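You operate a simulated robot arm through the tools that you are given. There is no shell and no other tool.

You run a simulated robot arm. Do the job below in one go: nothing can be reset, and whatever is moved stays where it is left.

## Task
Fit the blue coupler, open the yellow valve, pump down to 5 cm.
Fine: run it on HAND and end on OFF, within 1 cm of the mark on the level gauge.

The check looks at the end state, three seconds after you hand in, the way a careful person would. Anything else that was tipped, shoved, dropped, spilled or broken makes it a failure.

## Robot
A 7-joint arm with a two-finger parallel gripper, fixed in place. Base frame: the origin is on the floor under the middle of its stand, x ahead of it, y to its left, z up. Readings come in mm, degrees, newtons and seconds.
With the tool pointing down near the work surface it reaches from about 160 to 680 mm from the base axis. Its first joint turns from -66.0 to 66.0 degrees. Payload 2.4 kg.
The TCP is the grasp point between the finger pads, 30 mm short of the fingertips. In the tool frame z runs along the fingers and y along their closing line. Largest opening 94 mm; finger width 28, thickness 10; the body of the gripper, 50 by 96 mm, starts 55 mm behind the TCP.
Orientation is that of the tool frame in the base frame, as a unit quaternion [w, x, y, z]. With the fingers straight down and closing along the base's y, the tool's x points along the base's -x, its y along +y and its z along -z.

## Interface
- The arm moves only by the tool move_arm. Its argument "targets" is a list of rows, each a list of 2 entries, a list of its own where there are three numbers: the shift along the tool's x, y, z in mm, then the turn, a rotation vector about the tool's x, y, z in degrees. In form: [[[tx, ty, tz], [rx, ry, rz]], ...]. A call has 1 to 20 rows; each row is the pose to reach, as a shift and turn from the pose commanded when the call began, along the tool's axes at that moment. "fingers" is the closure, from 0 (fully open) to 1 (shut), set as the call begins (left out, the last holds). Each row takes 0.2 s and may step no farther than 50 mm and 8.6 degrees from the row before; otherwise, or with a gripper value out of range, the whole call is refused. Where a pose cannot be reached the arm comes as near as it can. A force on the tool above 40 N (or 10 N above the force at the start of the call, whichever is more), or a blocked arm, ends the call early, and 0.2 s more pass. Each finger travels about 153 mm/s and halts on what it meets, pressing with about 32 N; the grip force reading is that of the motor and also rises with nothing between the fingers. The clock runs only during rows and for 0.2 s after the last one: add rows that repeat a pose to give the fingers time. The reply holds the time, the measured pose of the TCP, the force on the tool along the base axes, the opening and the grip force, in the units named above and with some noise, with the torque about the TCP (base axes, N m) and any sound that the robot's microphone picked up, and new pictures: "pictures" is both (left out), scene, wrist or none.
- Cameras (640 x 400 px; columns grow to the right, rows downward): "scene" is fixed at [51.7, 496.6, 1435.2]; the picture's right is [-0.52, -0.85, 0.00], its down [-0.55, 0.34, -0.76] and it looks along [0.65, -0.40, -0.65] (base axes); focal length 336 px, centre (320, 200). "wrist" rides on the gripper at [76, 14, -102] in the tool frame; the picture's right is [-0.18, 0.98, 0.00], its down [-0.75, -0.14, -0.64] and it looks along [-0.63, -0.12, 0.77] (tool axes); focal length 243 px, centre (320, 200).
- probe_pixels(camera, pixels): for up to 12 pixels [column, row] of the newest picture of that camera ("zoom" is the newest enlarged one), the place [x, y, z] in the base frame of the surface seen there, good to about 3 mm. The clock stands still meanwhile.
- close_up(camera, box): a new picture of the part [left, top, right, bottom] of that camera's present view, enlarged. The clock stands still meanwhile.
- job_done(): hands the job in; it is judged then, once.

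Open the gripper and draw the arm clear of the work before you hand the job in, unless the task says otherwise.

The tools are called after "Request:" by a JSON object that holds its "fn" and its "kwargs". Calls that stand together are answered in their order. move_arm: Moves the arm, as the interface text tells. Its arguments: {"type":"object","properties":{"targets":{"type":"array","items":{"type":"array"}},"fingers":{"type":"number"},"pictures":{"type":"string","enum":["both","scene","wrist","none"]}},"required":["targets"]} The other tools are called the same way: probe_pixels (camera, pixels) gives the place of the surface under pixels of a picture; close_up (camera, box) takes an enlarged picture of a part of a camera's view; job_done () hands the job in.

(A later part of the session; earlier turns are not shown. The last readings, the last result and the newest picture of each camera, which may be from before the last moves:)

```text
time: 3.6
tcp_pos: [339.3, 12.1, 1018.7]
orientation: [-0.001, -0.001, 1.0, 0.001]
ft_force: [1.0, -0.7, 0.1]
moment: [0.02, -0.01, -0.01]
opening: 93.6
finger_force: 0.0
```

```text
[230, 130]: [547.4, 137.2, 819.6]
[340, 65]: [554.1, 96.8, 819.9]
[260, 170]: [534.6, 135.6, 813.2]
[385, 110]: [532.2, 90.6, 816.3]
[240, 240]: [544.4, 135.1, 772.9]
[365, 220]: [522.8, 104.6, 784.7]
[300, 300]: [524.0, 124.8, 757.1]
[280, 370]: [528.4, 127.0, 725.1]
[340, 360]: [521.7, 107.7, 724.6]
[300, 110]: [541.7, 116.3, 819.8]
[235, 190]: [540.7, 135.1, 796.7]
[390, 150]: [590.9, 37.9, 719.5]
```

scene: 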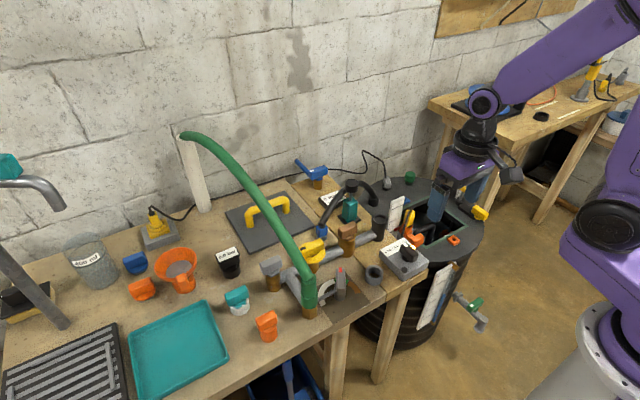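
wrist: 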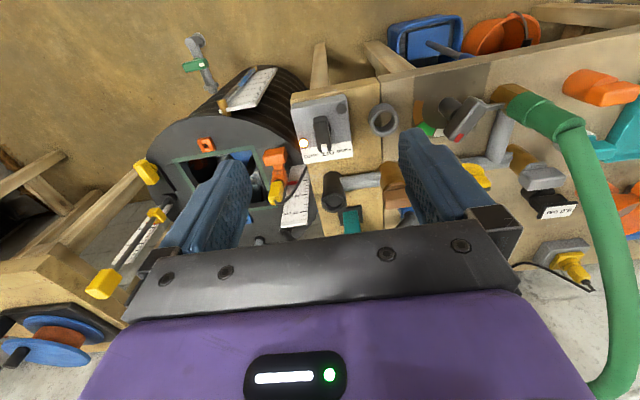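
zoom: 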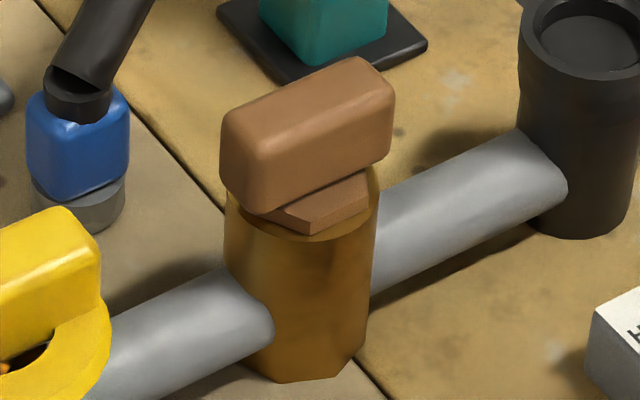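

The blue block is axis-aligned, x 612–640, y 128–156; the hose leaves toward -y, so I'll grip it along base x. I turn the tool +90° about its axis while travelling above the coupler, opening reduced to ~60 mm.

Request:
{"fn": "move_arm", "kwargs": {"targets": [[[-26, 12, 8], [0, 0, 8.18]], [[-52, 24, 16], [0, 0, 16.36]], [[-78, 35, 24], [0, 0, 24.55]], [[-104, 47, 32], [0, 0, 32.73]], [[-130, 59, 40], [0, 0, 40.91]], [[-156, 71, 48], [0, 0, 49.09]], [[-182, 83, 56], [0, 0, 57.27]], [[-208, 95, 64], [0, 0, 65.45]], [[-234, 106, 72], [0, 0, 73.64]], [[-260, 118, 80], [0, 0, 81.82]], [[-286, 130, 88], [0, 0, 90]], [[-286, 130, 88], [0, 0, 90]]], "fingers": 0.35}}

```text
time: 6.2
tcp_pos: [625.9, 142.5, 931.8]
orientation: [0.0, 0.708, 0.706, 0.0]
ft_force: [-0.5, 0.1, 0.4]
moment: [0.06, -0.03, -0.02]
opening: 61.6
finger_force: 0.1
```

scene: 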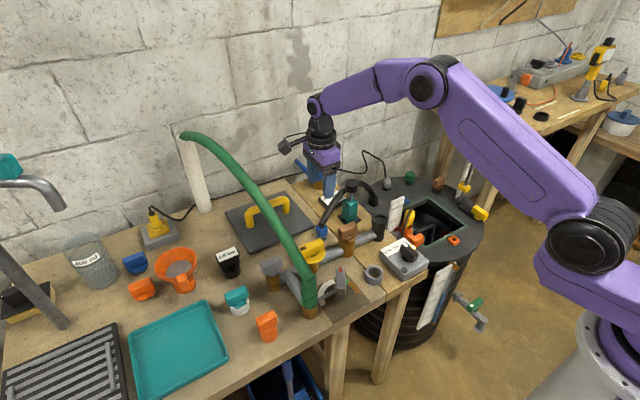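
wrist: 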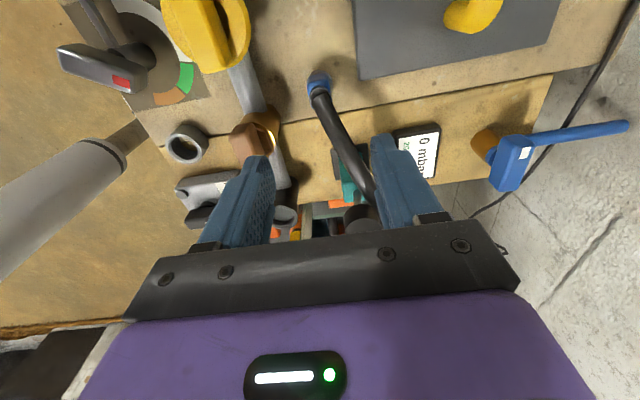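

The wrist now looks from the +y side; the coupler is at (319,85) and the yellow valve at (205,30). I zoom on these for detail.

Request:
{"fn": "close_up", "kwargs": {"camera": "wrist", "box": [270, 50, 400, 240]}}

Request:
{"fn": "close_up", "kwargs": {"camera": "wrist", "box": [150, 0, 278, 80]}}

Request:
{"fn": "close_up", "kwargs": {"camera": "wrist", "box": [295, 60, 345, 110]}}

Request:
{"fn": "probe_pixels", "kwargs": {"camera": "zoom", "pixels": [[320, 60], [240, 120], [400, 120], [320, 150], [320, 180], [320, 240], [260, 200], [390, 200], [320, 300], [360, 380], [260, 80], [390, 80]]}}

```text
2.11 times, centred on (335, 145) of wrist
```

zoom: 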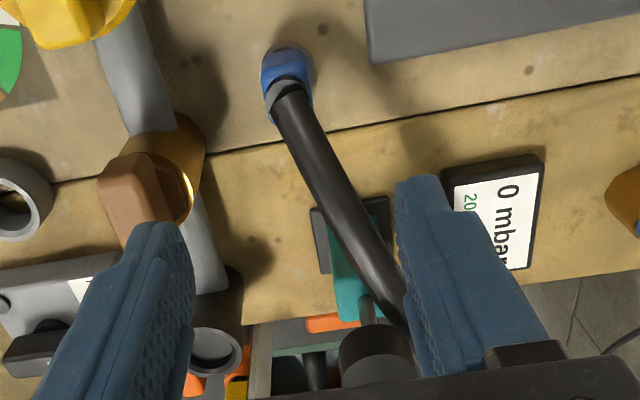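

```text
5.00 times, centred on (214, 40) of wrist
```

zoom: 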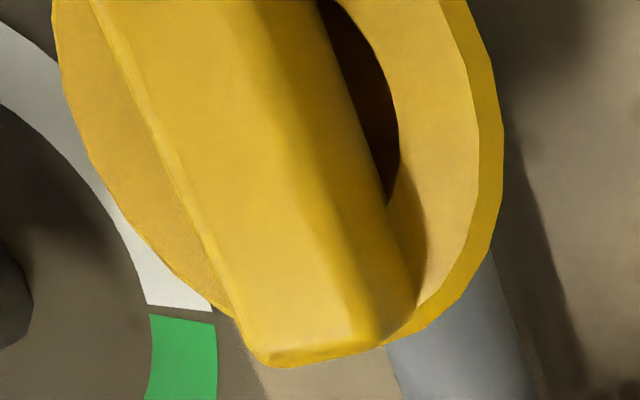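

```text
8.00 times, centred on (320, 85) of wrist
```

zoom: 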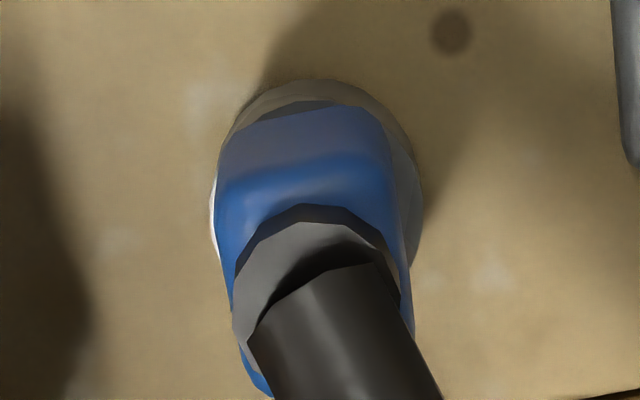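

```text
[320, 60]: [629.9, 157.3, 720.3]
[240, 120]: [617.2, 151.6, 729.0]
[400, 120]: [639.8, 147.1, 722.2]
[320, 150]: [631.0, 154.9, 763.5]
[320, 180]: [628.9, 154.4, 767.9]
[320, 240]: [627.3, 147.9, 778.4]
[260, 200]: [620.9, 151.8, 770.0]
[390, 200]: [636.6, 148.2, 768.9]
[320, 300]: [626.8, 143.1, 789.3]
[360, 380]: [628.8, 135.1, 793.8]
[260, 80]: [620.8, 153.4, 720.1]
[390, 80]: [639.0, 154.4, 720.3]
```

The coupler is centred at about (627,142) and the opening of 61 mm straddles it. I descend to TCP z≈774, so the tips stay just above the grey base.

Request:
{"fn": "move_arm", "kwargs": {"targets": [[[0, 1, 40], [0, 0, 0]], [[0, 1, 80], [0, 0, 0]], [[0, 1, 115], [0, 0, 0]], [[0, 1, 140], [0, 0, 0]], [[0, 1, 157], [0, 0, 0]], [[0, 1, 157], [0, 0, 0]]]}}

Request:
{"fn": "close_up", "kwargs": {"camera": "scene", "box": [290, 180, 370, 250]}}

Request:
{"fn": "close_up", "kwargs": {"camera": "wrist", "box": [230, 60, 410, 250]}}

```text
time: 7.6
tcp_pos: [626.5, 141.9, 774.3]
orientation: [0.001, 0.708, 0.707, 0.0]
ft_force: [0.6, 0.1, 0.2]
moment: [-0.03, 0.0, 0.0]
opening: 61.2
finger_force: 0.1
```

scene: 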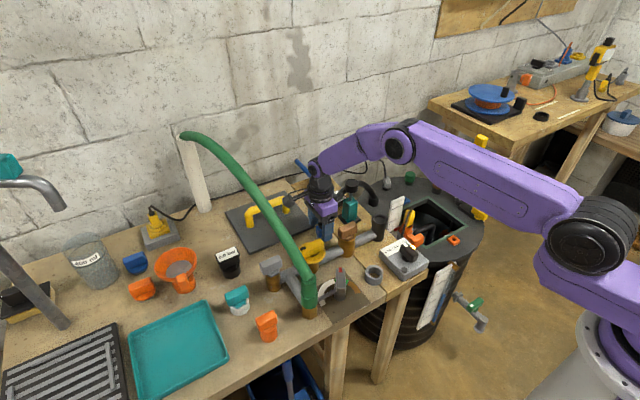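
wrist: 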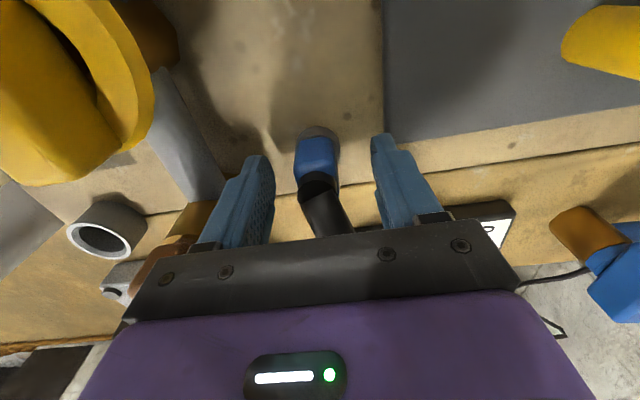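

```text
5.71 times, centred on (330, 215) of scene
```

zoom: 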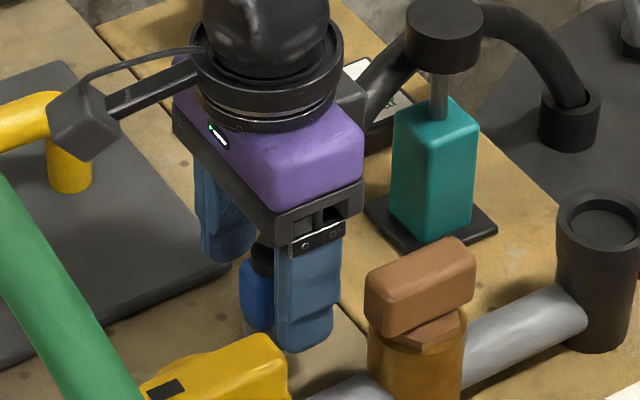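

```text
2.11 times, centred on (320, 155) of wrist
```

zoom: 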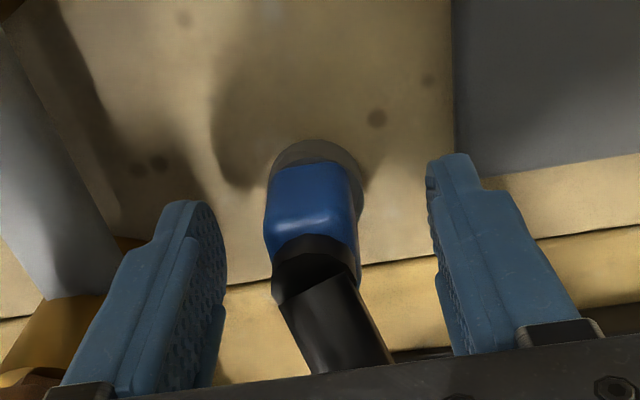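

The coupler sits between the fingers with no contact force. I close the gripper on it, holding the pose for time.

Request:
{"fn": "move_arm", "kwargs": {"targets": [[[0, 0, 0], [0, 0, 0]], [[0, 0, 0], [0, 0, 0]], [[0, 0, 0], [0, 0, 0]], [[0, 0, 0], [0, 0, 0]]], "fingers": 1.0}}

Request:
{"fn": "close_up", "kwargs": {"camera": "wrist", "box": [230, 60, 410, 250]}}

```text
time: 8.6
tcp_pos: [627.3, 142.4, 775.1]
orientation: [0.0, 0.707, 0.707, 0.0]
ft_force: [0.8, 0.9, 8.8]
moment: [0.03, 0.02, 0.02]
opening: 23.2
finger_force: 31.6
```

scene: 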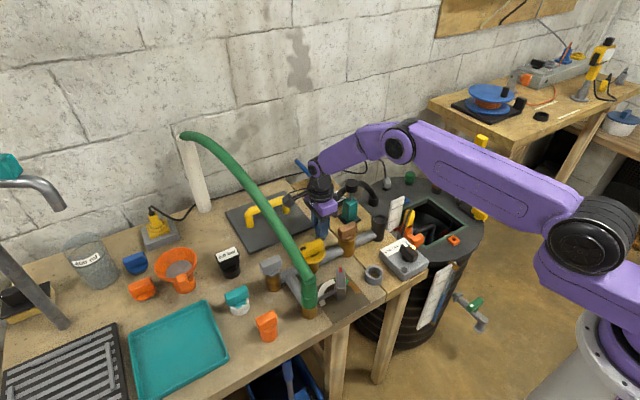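
wrist: 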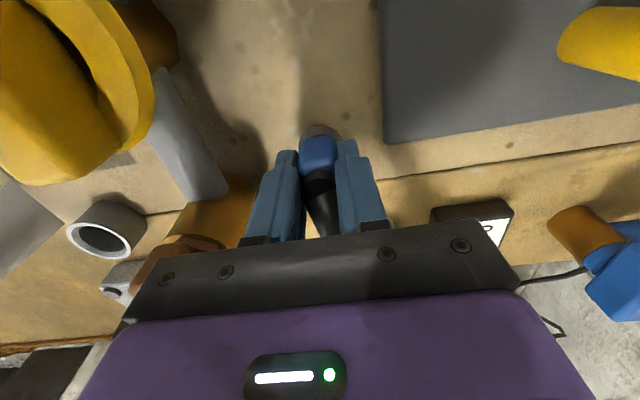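

```text
2.11 times, centred on (320, 155) of wrist
```

zoom: 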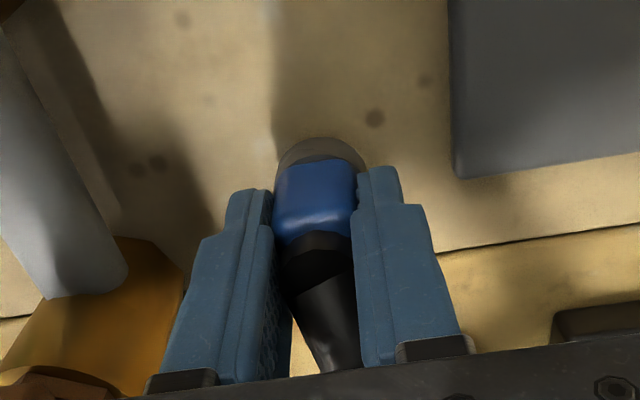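

The fingers stopped at 23 mm opening with 32 N on the coupler. I lift slowly 20 mm and check whether the grey part comes along.

Request:
{"fn": "move_arm", "kwargs": {"targets": [[[0, 0, -5], [0, 0, 0]], [[0, 0, -10], [0, 0, 0]], [[0, 0, -20], [0, 0, 0]], [[0, 0, -20], [0, 0, 0]]]}}

Request:
{"fn": "close_up", "kwargs": {"camera": "wrist", "box": [230, 60, 410, 250]}}

Request:
{"fn": "close_up", "kwargs": {"camera": "scene", "box": [290, 180, 370, 250]}}

```text
time: 9.6
tcp_pos: [627.5, 142.1, 793.7]
orientation: [0.0, 0.708, 0.707, 0.001]
ft_force: [0.1, -0.1, -1.5]
moment: [0.0, 0.03, 0.03]
opening: 23.1
finger_force: 31.8
```

scene: 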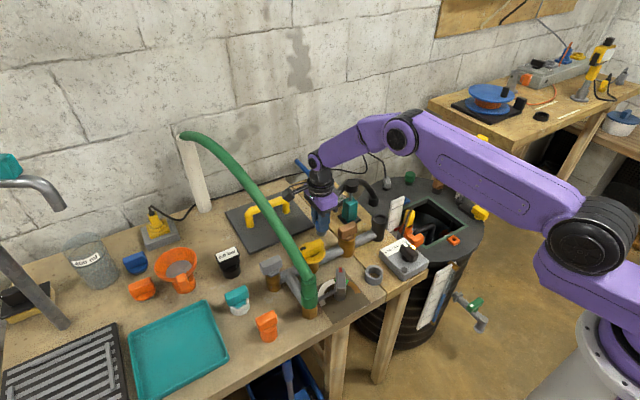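
wrist: 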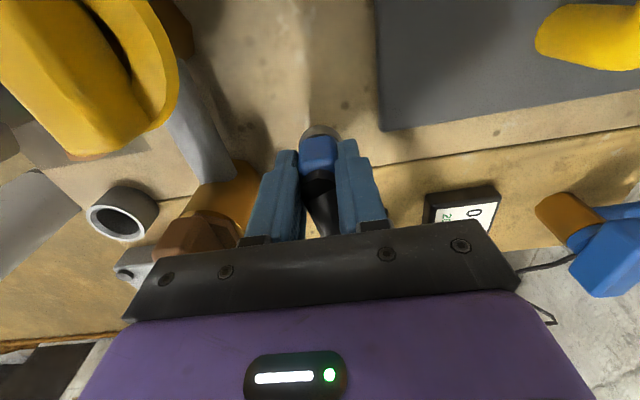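

```text
2.11 times, centred on (320, 155) of wrist
```

zoom: 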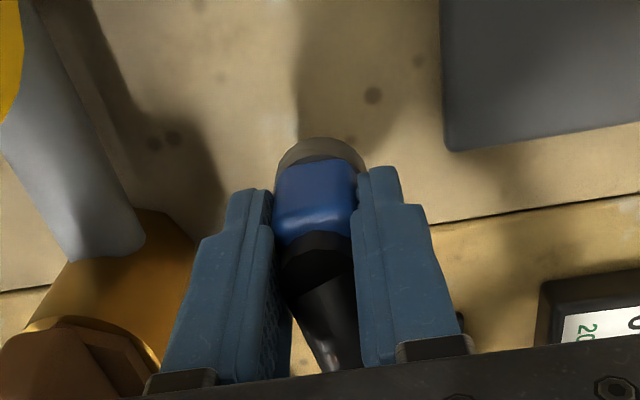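

```text
5.71 times, centred on (330, 215) of scene
```

zoom: 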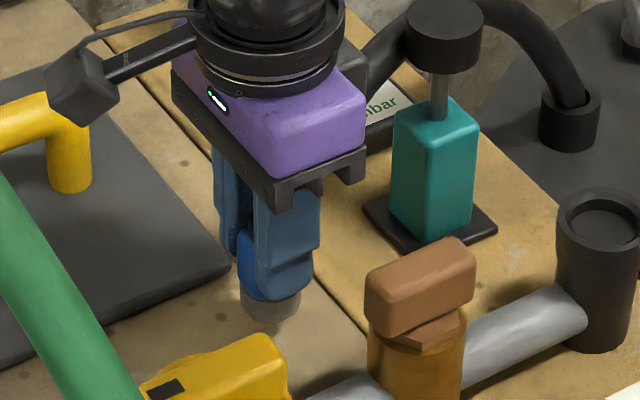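

The grey spigot comes along with the coupler (bottom ~54 mm below the TCP). I raise it further to z≈870 while watching the hose and the teal plunger's knob.

Request:
{"fn": "move_arm", "kwargs": {"targets": [[[-4, -1, -25], [0, 0, 0]], [[-8, -2, -50], [0, 0, 0]], [[-14, -4, -75], [0, 0, 0]], [[-14, -4, -75], [0, 0, 0]]]}}

Request:
{"fn": "close_up", "kwargs": {"camera": "scene", "box": [290, 150, 400, 240]}}

Request:
{"fn": "close_up", "kwargs": {"camera": "wrist", "box": [230, 60, 410, 250]}}

```text
time: 10.6
tcp_pos: [623.4, 129.4, 868.9]
orientation: [0.0, 0.707, 0.707, 0.001]
ft_force: [-0.3, -0.2, -0.3]
moment: [-0.01, 0.01, 0.0]
opening: 23.0
finger_force: 32.0
```

scene: 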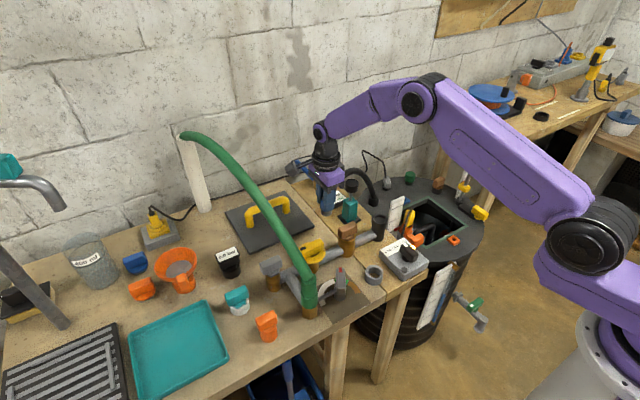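
wrist: 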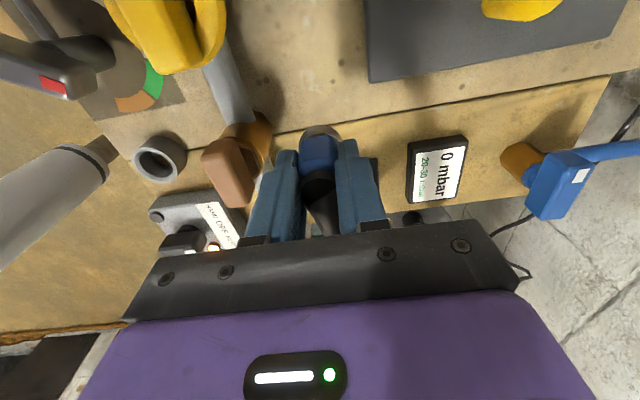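

```text
4.44 times, centred on (345, 195) of scene
```

zoom: 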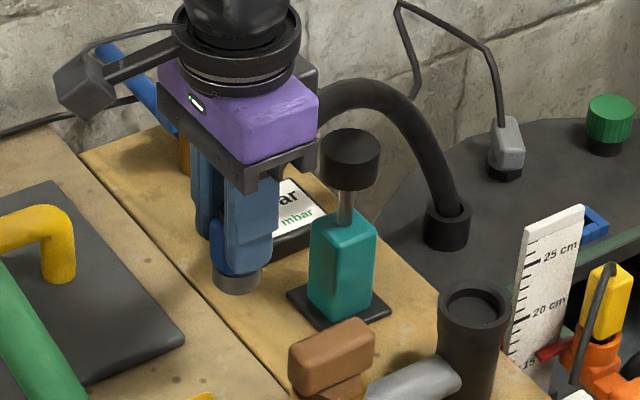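

```text
2.11 times, centred on (320, 155) of wrist
```

zoom: 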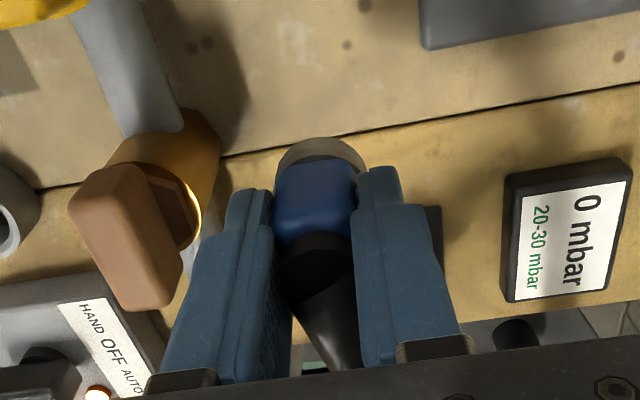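

The hose now arches above the knob (zoom (370,90)) with no force. I continue up and toward -y/-x in short steps.

Request:
{"fn": "move_arm", "kwargs": {"targets": [[[-18, -5, -20], [0, 0, 0]], [[-36, -10, -40], [0, 0, 0]], [[-50, -18, -50], [0, 0, 0]], [[-50, -18, -50], [0, 0, 0]]], "pictures": "scene"}}

Request:
{"fn": "close_up", "kwargs": {"camera": "scene", "box": [290, 140, 410, 240]}}

```text
time: 11.6
tcp_pos: [605.2, 79.7, 919.4]
orientation: [0.0, 0.707, 0.707, 0.0]
ft_force: [0.0, 0.5, -1.6]
moment: [0.01, 0.0, -0.01]
opening: 23.1
finger_force: 31.9
```

scene: 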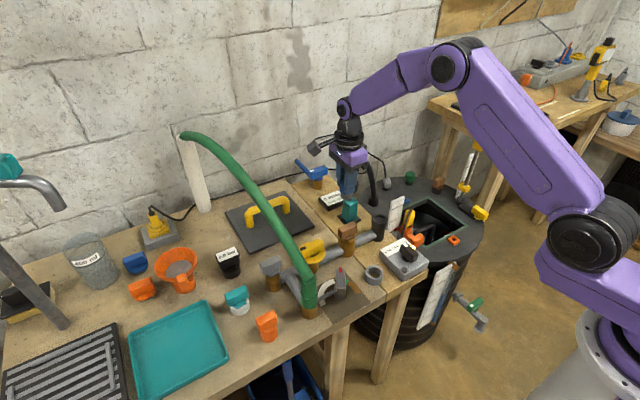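

```text
4.00 times, centred on (350, 190) of scene
```

zoom: 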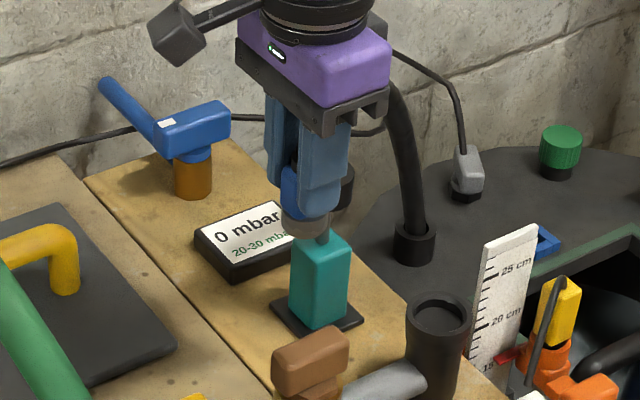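

The hose stays above the knob and the coupler is clear. I move on to above the black cup at (545,1), holding height.

Request:
{"fn": "move_arm", "kwargs": {"targets": [[[-25, -20, -2], [0, 0, 0]], [[-50, -40, -2], [0, 0, 0]], [[-79, -60, 4], [0, 0, 0]], [[-79, -60, 4], [0, 0, 0]]]}}

Request:
{"fn": "close_up", "kwargs": {"camera": "scene", "box": [300, 140, 420, 240]}}

Request:
{"fn": "close_up", "kwargs": {"camera": "wrist", "box": [230, 60, 410, 250]}}

```text
time: 12.6
tcp_pos: [546.2, 0.5, 915.8]
orientation: [0.0, 0.707, 0.707, 0.0]
ft_force: [0.0, 0.7, -0.8]
moment: [-0.1, 0.0, 0.05]
opening: 23.2
finger_force: 31.7
```

scene: 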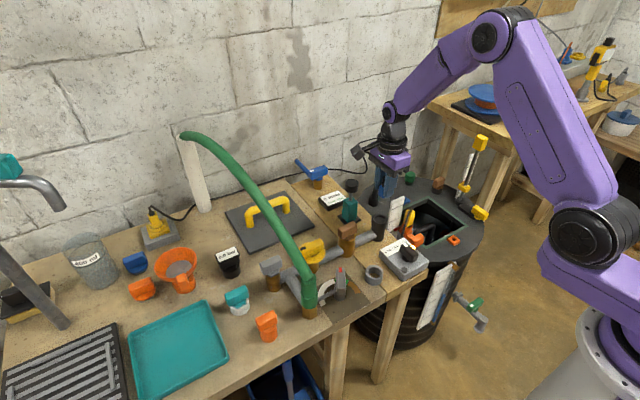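
wrist: 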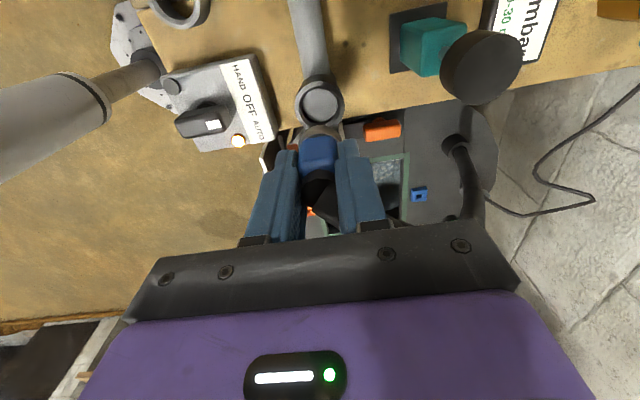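

```text
4.00 times, centred on (360, 190) of scene
```

zoom: 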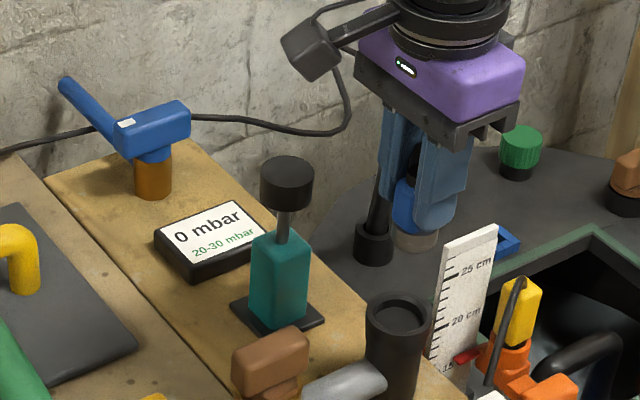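

```text
2.11 times, centred on (320, 155) of wrist
```

zoom: 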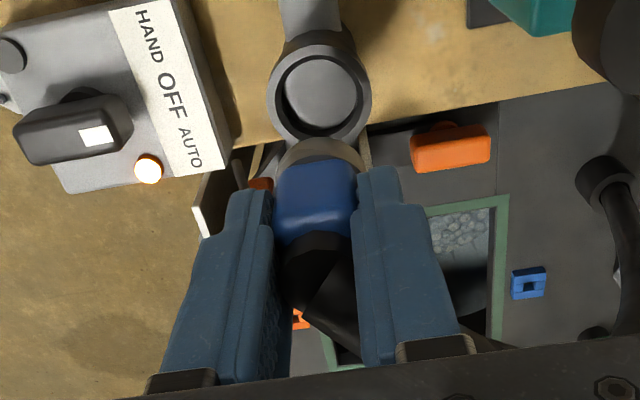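

The coupler hangs above the cup, hose clear. I probe the cup's rim and the spigot from this view for precise alignment.

Request:
{"fn": "close_up", "kwargs": {"camera": "wrist", "box": [285, 65, 355, 165]}}

Request:
{"fn": "probe_pixels", "kwargs": {"camera": "wrist", "pixels": [[297, 103], [342, 103], [320, 82], [321, 124], [301, 91], [339, 91], [303, 117], [338, 117], [320, 103], [312, 108], [328, 98], [320, 130]]}}

Request:
{"fn": "close_up", "kwargs": {"camera": "scene", "box": [360, 195, 410, 245]}}

Request:
{"fn": "probe_pixels", "kwargs": {"camera": "zoom", "pixels": [[150, 175], [240, 130], [330, 170], [240, 215], [165, 170], [315, 170], [240, 145], [240, 200], [240, 180], [200, 175], [280, 175], [235, 190]]}}

```text
4.00 times, centred on (320, 115) of wrist
```

zoom: 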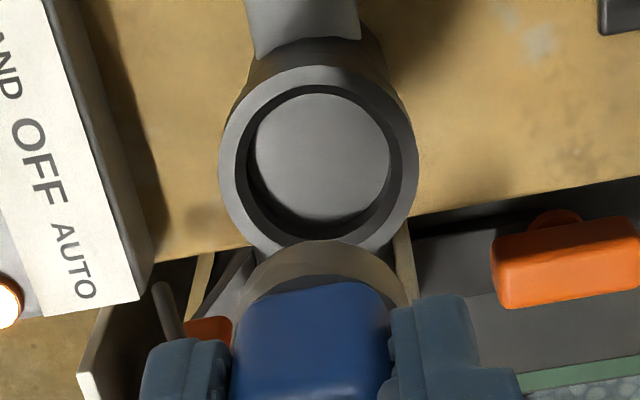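

```text
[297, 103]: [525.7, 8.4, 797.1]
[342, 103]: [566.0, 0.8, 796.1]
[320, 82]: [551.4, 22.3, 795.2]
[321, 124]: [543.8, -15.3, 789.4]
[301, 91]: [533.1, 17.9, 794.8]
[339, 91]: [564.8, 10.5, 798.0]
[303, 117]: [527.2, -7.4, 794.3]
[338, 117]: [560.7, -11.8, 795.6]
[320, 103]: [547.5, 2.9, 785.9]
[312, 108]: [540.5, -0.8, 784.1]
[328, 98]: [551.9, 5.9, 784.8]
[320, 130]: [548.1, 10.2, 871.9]
```

```text
8.00 times, centred on (385, 220) of scene
```

zoom: 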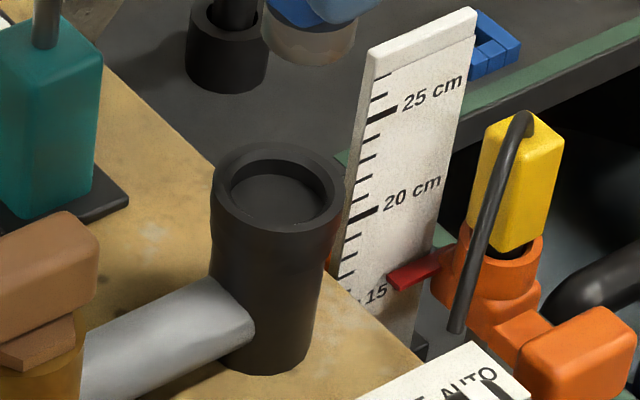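

```text
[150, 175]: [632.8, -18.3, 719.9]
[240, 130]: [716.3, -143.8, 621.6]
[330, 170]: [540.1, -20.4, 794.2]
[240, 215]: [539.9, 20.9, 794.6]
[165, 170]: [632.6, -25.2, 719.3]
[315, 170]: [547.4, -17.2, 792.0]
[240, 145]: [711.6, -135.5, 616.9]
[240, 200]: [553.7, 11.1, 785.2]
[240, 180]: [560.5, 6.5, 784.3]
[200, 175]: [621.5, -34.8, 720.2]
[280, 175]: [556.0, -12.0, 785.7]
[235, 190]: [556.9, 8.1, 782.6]
```

The cup centre is about (546,1) with ~33 mm bore. I probe the spigot's visible front to find its offset from the TCP.

Request:
{"fn": "close_up", "kwargs": {"camera": "wrist", "box": [295, 115, 345, 165]}}

Request:
{"fn": "probe_pixels", "kwargs": {"camera": "zoom", "pixels": [[280, 110], [320, 110], [360, 110], [320, 90], [320, 130], [240, 110], [420, 110], [220, 130], [440, 130], [320, 200], [260, 200], [380, 200]]}}

Request:
{"fn": "close_up", "kwargs": {"camera": "scene", "box": [370, 170, 420, 210]}}

Request:
{"fn": "probe_pixels", "kwargs": {"camera": "zoom", "pixels": [[290, 215], [320, 225], [360, 220], [260, 200], [300, 230], [340, 235], [300, 180], [320, 150], [280, 180], [370, 205], [270, 220], [320, 205]]}}

```text
8.00 times, centred on (320, 140) of wrist
```

zoom: 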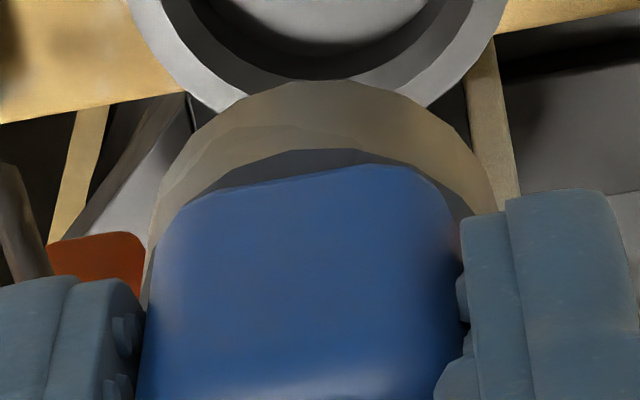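

```text
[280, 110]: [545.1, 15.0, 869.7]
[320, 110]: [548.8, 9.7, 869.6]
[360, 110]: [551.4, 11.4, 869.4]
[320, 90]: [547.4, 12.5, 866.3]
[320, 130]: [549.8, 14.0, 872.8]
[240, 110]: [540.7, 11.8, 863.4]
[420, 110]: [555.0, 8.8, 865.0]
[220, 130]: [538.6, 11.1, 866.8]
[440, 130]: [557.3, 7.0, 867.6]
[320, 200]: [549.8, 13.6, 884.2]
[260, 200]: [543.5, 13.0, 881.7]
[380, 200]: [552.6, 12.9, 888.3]
```

```text
10.00 times, centred on (395, 190) of scene
```

zoom: 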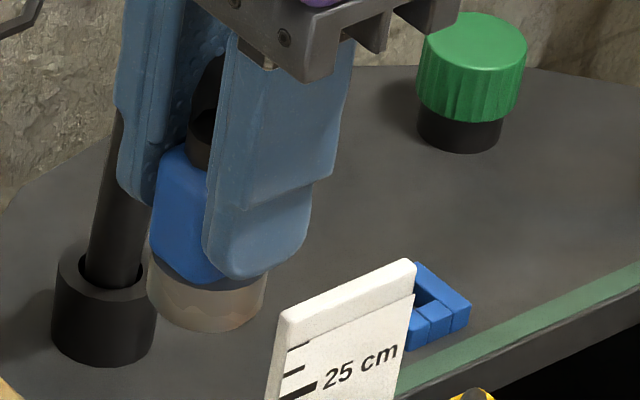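

```text
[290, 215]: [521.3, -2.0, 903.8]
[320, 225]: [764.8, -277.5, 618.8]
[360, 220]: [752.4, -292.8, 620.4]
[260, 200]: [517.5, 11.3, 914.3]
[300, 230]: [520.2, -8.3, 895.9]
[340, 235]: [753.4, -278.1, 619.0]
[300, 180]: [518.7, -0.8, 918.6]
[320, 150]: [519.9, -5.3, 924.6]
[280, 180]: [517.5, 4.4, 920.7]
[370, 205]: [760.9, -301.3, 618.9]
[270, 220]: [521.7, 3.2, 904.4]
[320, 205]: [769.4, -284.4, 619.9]
```

Spigot centre appears ~1.5–2 mm to -y of the TCP, so I shift +2 mm in y and lower to just above the rim.

Request:
{"fn": "move_arm", "kwargs": {"targets": [[[2, 0, 25], [0, 0, 0]], [[2, 0, 45], [0, 0, 0]], [[2, 0, 56], [0, 0, 0]], [[2, 0, 56], [0, 0, 0]]]}}

Request:
{"fn": "close_up", "kwargs": {"camera": "scene", "box": [355, 185, 415, 235]}}

Request:
{"fn": "close_up", "kwargs": {"camera": "wrist", "box": [285, 80, 355, 180]}}

```text
time: 13.6
tcp_pos: [545.3, 2.8, 859.2]
orientation: [-0.001, 0.707, 0.707, 0.0]
ft_force: [-0.9, 0.5, -0.8]
moment: [0.0, -0.02, 0.01]
opening: 22.9
finger_force: 31.9
```

scene: 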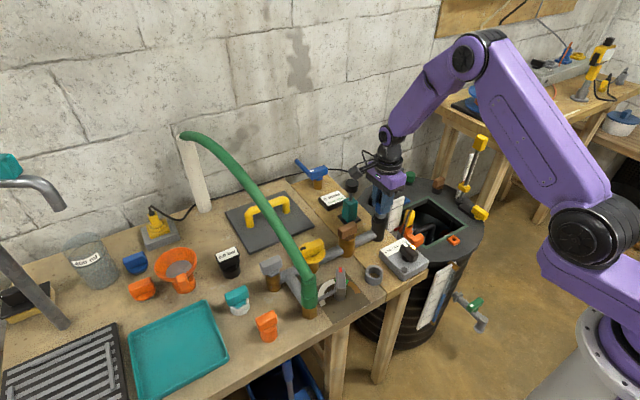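
wrist: 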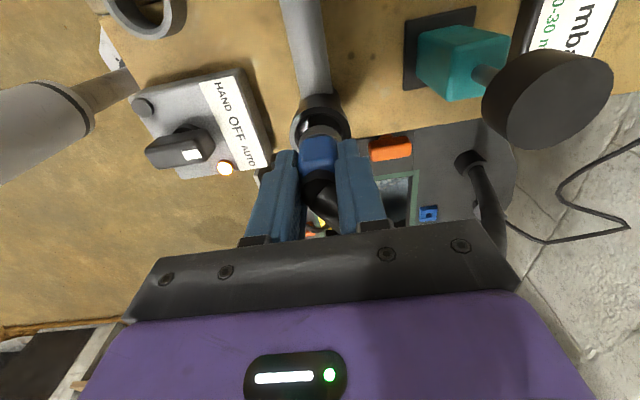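

```text
8.00 times, centred on (385, 210) of scene
```

zoom: 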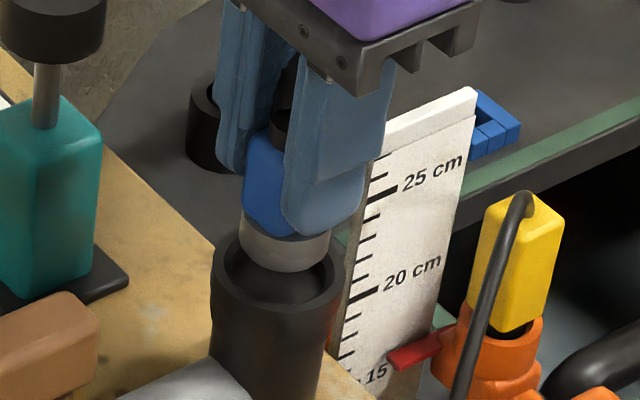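

```text
4.00 times, centred on (320, 130) of wrist
```

zoom: 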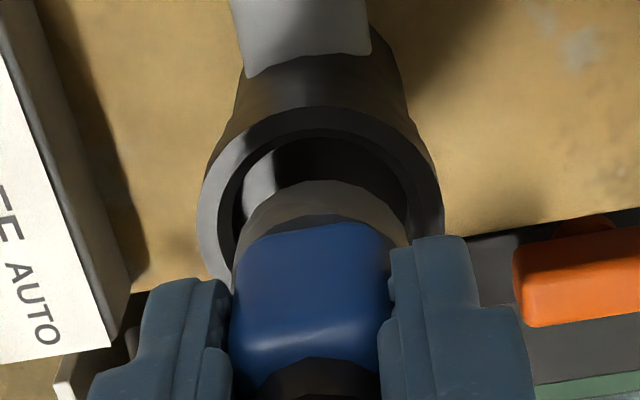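

The spigot hovers just above the cup rim; from the scene it looks ~2 mm off to the picture's right. I take a tighter zoom and probe both rims to refine.

Request:
{"fn": "close_up", "kwargs": {"camera": "scene", "box": [374, 208, 404, 228]}}

Request:
{"fn": "close_up", "kwargs": {"camera": "wrist", "box": [288, 95, 352, 145]}}

Request:
{"fn": "probe_pixels", "kwargs": {"camera": "zoom", "pixels": [[320, 210], [280, 220], [370, 220], [320, 230], [250, 250], [400, 250], [320, 100], [200, 150], [440, 150], [230, 110], [420, 110], [320, 85]]}}

```text
16.00 times, centred on (389, 218) of scene
```

zoom: 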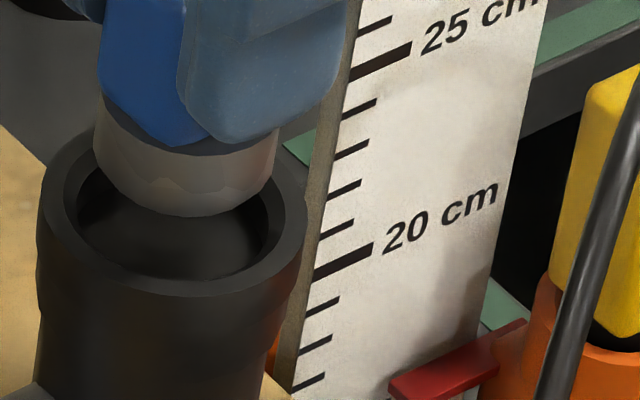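

```text
8.00 times, centred on (320, 120) of wrist
```

zoom: 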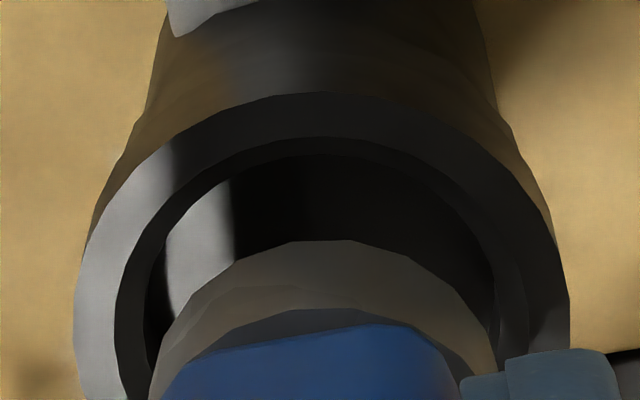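

```text
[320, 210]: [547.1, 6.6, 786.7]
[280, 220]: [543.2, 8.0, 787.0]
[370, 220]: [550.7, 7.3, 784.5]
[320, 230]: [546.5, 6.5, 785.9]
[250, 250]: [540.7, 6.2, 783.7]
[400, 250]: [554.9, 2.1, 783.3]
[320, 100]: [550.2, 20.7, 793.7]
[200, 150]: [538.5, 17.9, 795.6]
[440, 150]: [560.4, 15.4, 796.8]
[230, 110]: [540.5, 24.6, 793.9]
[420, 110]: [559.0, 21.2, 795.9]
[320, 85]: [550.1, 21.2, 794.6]
```

Scene and wrist zooms agree the spigot is about (+0.8,-1.8) mm off the cup axis, with ~2.5 mm radial clearance. I correct and lower 14 mm in small steps.

Request:
{"fn": "move_arm", "kwargs": {"targets": [[[1.8, -0.7, 0], [0, 0, 0]], [[1.8, -0.7, 4], [0, 0, 0]], [[1.8, -0.7, 8], [0, 0, 0]], [[1.8, -0.7, 11], [0, 0, 0]], [[1.8, -0.7, 14], [0, 0, 0]], [[1.8, -0.7, 14], [0, 0, 0]]]}}

Request:
{"fn": "close_up", "kwargs": {"camera": "scene", "box": [369, 203, 409, 233]}}

Request:
{"fn": "close_up", "kwargs": {"camera": "wrist", "box": [288, 95, 352, 145]}}

```text
time: 15.0
tcp_pos: [544.8, 2.0, 846.1]
orientation: [0.0, 0.707, 0.707, -0.001]
ft_force: [-0.2, 0.3, -0.5]
moment: [-0.04, 0.02, 0.02]
opening: 23.1
finger_force: 32.2
```

scene: 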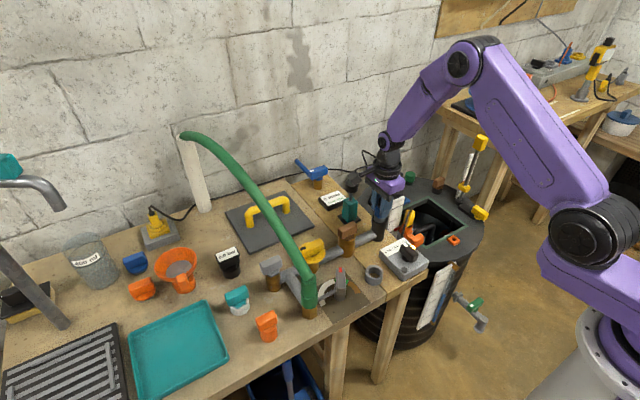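
wrist: 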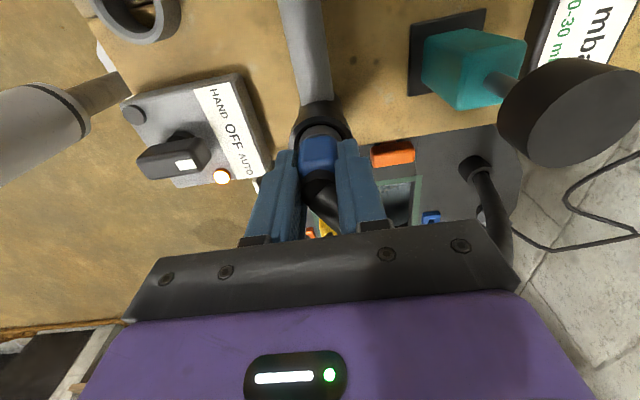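

```text
13.33 times, centred on (389, 218) of scene
```

zoom: 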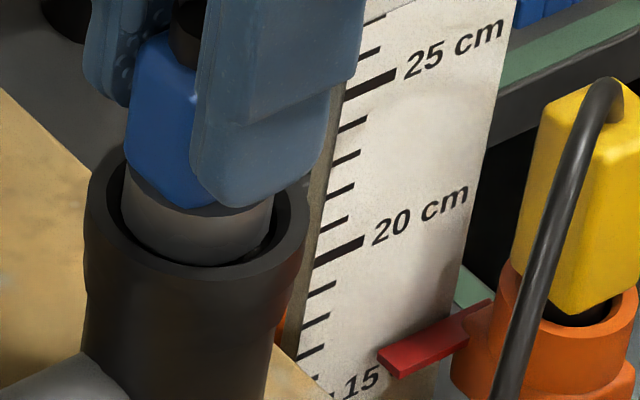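

```text
8.00 times, centred on (320, 120) of wrist
```

zoom: 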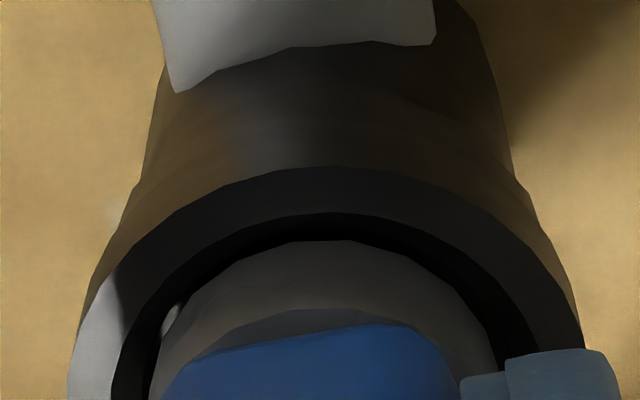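

The spigot has entered the cup with no contact force. I keep lowering in 2 mm steps toward the floor, watching force and sound.

Request:
{"fn": "move_arm", "kwargs": {"targets": [[[0, 0, 2], [0, 0, 0]], [[0, 0, 4], [0, 0, 0]], [[0, 0, 6], [0, 0, 0]], [[0, 0, 8], [0, 0, 0]], [[0, 0, 8], [0, 0, 0]]]}}

Request:
{"fn": "close_up", "kwargs": {"camera": "scene", "box": [369, 203, 409, 233]}}

```text
time: 16.0
tcp_pos: [545.8, 2.9, 840.3]
orientation: [0.0, 0.707, 0.707, 0.0]
ft_force: [-5.0, 0.4, 8.1]
moment: [0.12, 0.11, 0.0]
opening: 23.4
finger_force: 32.4
heard: snap
stopped in row 5: the force on the tool passed its limit at 42 N (the readings are from after the stop); the commanded pose is now the measured one
```

scene: 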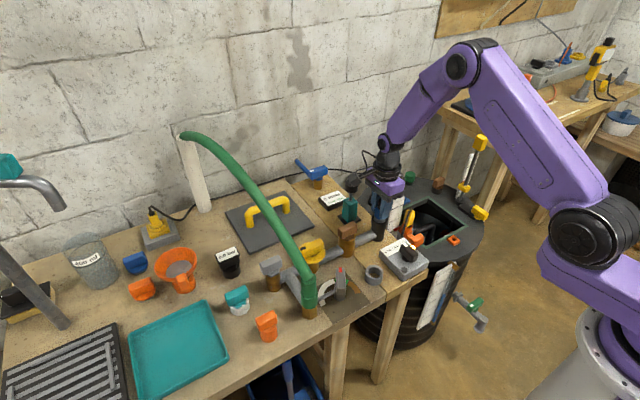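
wrist: 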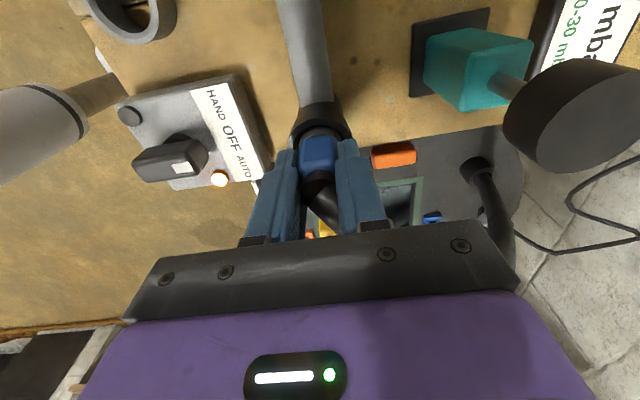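

```text
13.33 times, centred on (389, 218) of scene
```

zoom: 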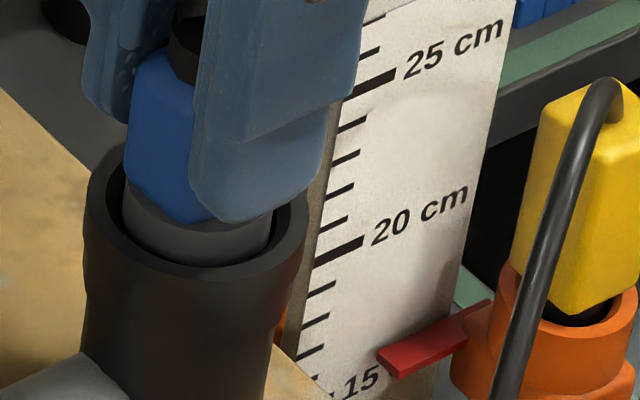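

A "snap" was heard and the coupler is seated in the cup. I open the fingers to ~60 mm in place.

Request:
{"fn": "move_arm", "kwargs": {"targets": [[[0, 0, 0], [0, 0, 0]], [[0, 0, 0], [0, 0, 0]], [[0, 0, 0], [0, 0, 0]]], "fingers": 0.35}}

Request:
{"fn": "close_up", "kwargs": {"camera": "wrist", "box": [230, 60, 410, 250]}}

Request:
{"fn": "close_up", "kwargs": {"camera": "scene", "box": [340, 160, 420, 240]}}

```text
time: 16.8
tcp_pos: [545.1, 2.9, 840.1]
orientation: [0.001, 0.707, 0.707, 0.001]
ft_force: [-0.3, 0.0, 0.2]
moment: [0.0, 0.01, 0.0]
opening: 61.1
finger_force: 0.1
```

scene: 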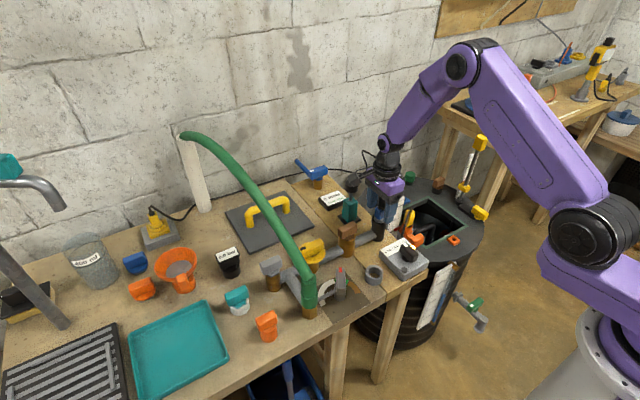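
wrist: 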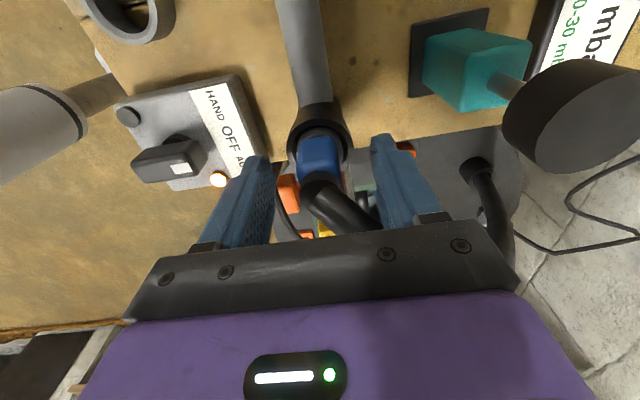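

```text
2.11 times, centred on (320, 155) of wrist
```

zoom: 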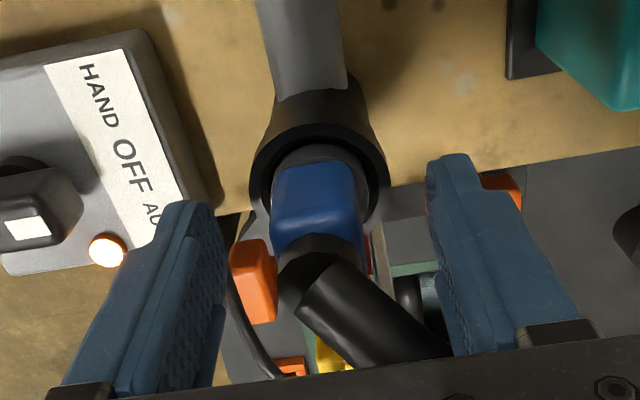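

```text
5.00 times, centred on (380, 200) of scene
```

zoom: 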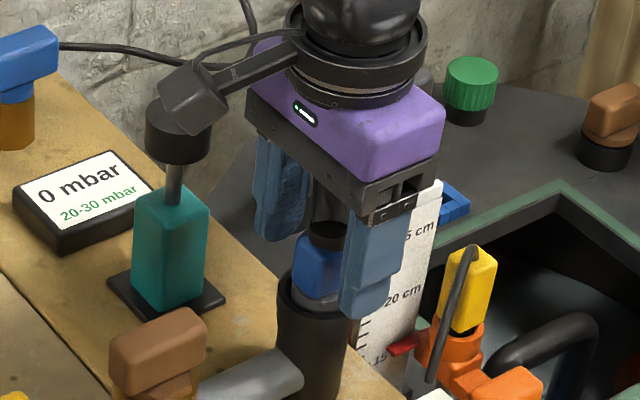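

The coupler is released and stays upright in the cup; the hose leaves toward +x/-y past the right finger. I slide +y 15 mm to clear the hose, then lift.

Request:
{"fn": "move_arm", "kwargs": {"targets": [[[15, 0, 0], [0, 0, 0]], [[18, 0, -25], [0, 0, 0]], [[25, 0, -60], [0, 0, 0]], [[35, 0, -100], [0, 0, 0]], [[35, 0, -100], [0, 0, 0]]]}}

Request:
{"fn": "close_up", "kwargs": {"camera": "scene", "box": [340, 160, 420, 240]}}

Request:
{"fn": "close_up", "kwargs": {"camera": "wrist", "box": [230, 60, 410, 250]}}

```text
time: 18.0
tcp_pos: [543.5, 39.1, 939.4]
orientation: [0.0, 0.707, 0.707, 0.0]
ft_force: [0.4, 0.9, 0.2]
moment: [-0.01, 0.02, 0.0]
opening: 60.7
finger_force: 0.0
```

scene: 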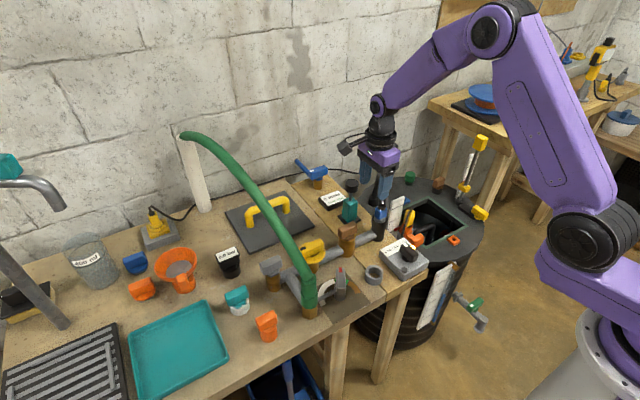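
wrist: 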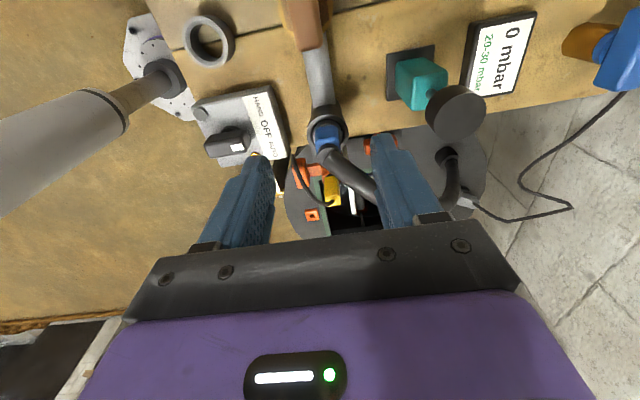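

```text
5.00 times, centred on (380, 200) of scene
```

zoom: 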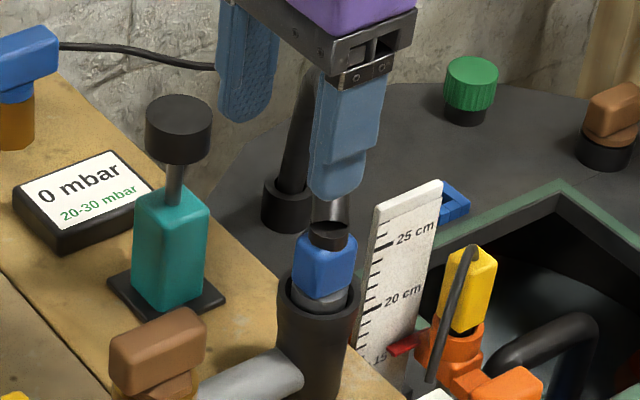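

```text
2.11 times, centred on (320, 155) of wrist
```

zoom: 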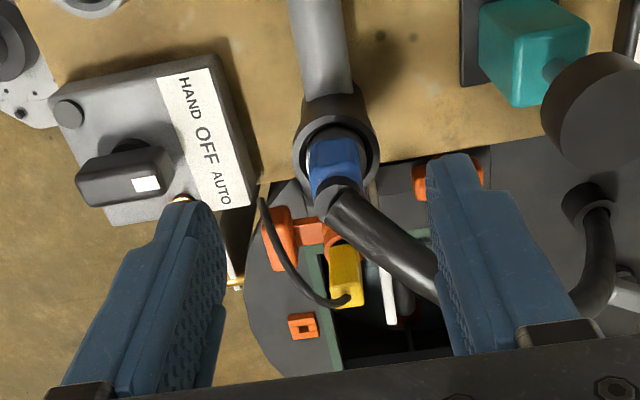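

The coupler stands straight and seated in the cup. Next is the yellow valve; I probe the green hose's course to know the clearance around it.

Request:
{"fn": "probe_pixels", "kwargs": {"camera": "scene", "pixels": [[300, 265], [290, 245], [280, 225], [270, 205], [255, 185], [240, 168], [220, 152], [305, 275], [296, 258], [285, 232], [308, 288], [262, 195]]}}

Request:
{"fn": "probe_pixels", "kwargs": {"camera": "scene", "pixels": [[301, 250], [297, 240], [291, 230], [285, 220], [278, 210], [303, 258], [272, 200], [265, 190], [258, 182], [307, 268], [312, 275], [287, 252]]}}

```text
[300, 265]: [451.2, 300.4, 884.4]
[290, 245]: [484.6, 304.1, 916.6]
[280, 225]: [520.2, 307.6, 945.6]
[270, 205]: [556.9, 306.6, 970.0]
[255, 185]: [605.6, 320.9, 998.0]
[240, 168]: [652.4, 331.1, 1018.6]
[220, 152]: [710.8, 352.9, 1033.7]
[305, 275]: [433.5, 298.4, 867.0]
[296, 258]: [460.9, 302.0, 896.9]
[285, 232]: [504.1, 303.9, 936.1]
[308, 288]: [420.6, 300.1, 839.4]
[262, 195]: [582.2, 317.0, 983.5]
```

```text
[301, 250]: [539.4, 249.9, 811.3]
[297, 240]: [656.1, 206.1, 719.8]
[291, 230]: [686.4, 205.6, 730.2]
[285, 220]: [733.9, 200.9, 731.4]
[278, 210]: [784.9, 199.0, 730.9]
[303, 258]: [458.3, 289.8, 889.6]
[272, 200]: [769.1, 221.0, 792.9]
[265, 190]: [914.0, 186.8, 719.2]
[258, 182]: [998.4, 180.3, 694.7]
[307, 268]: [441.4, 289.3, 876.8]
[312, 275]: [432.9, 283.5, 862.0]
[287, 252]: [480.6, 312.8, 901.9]
```

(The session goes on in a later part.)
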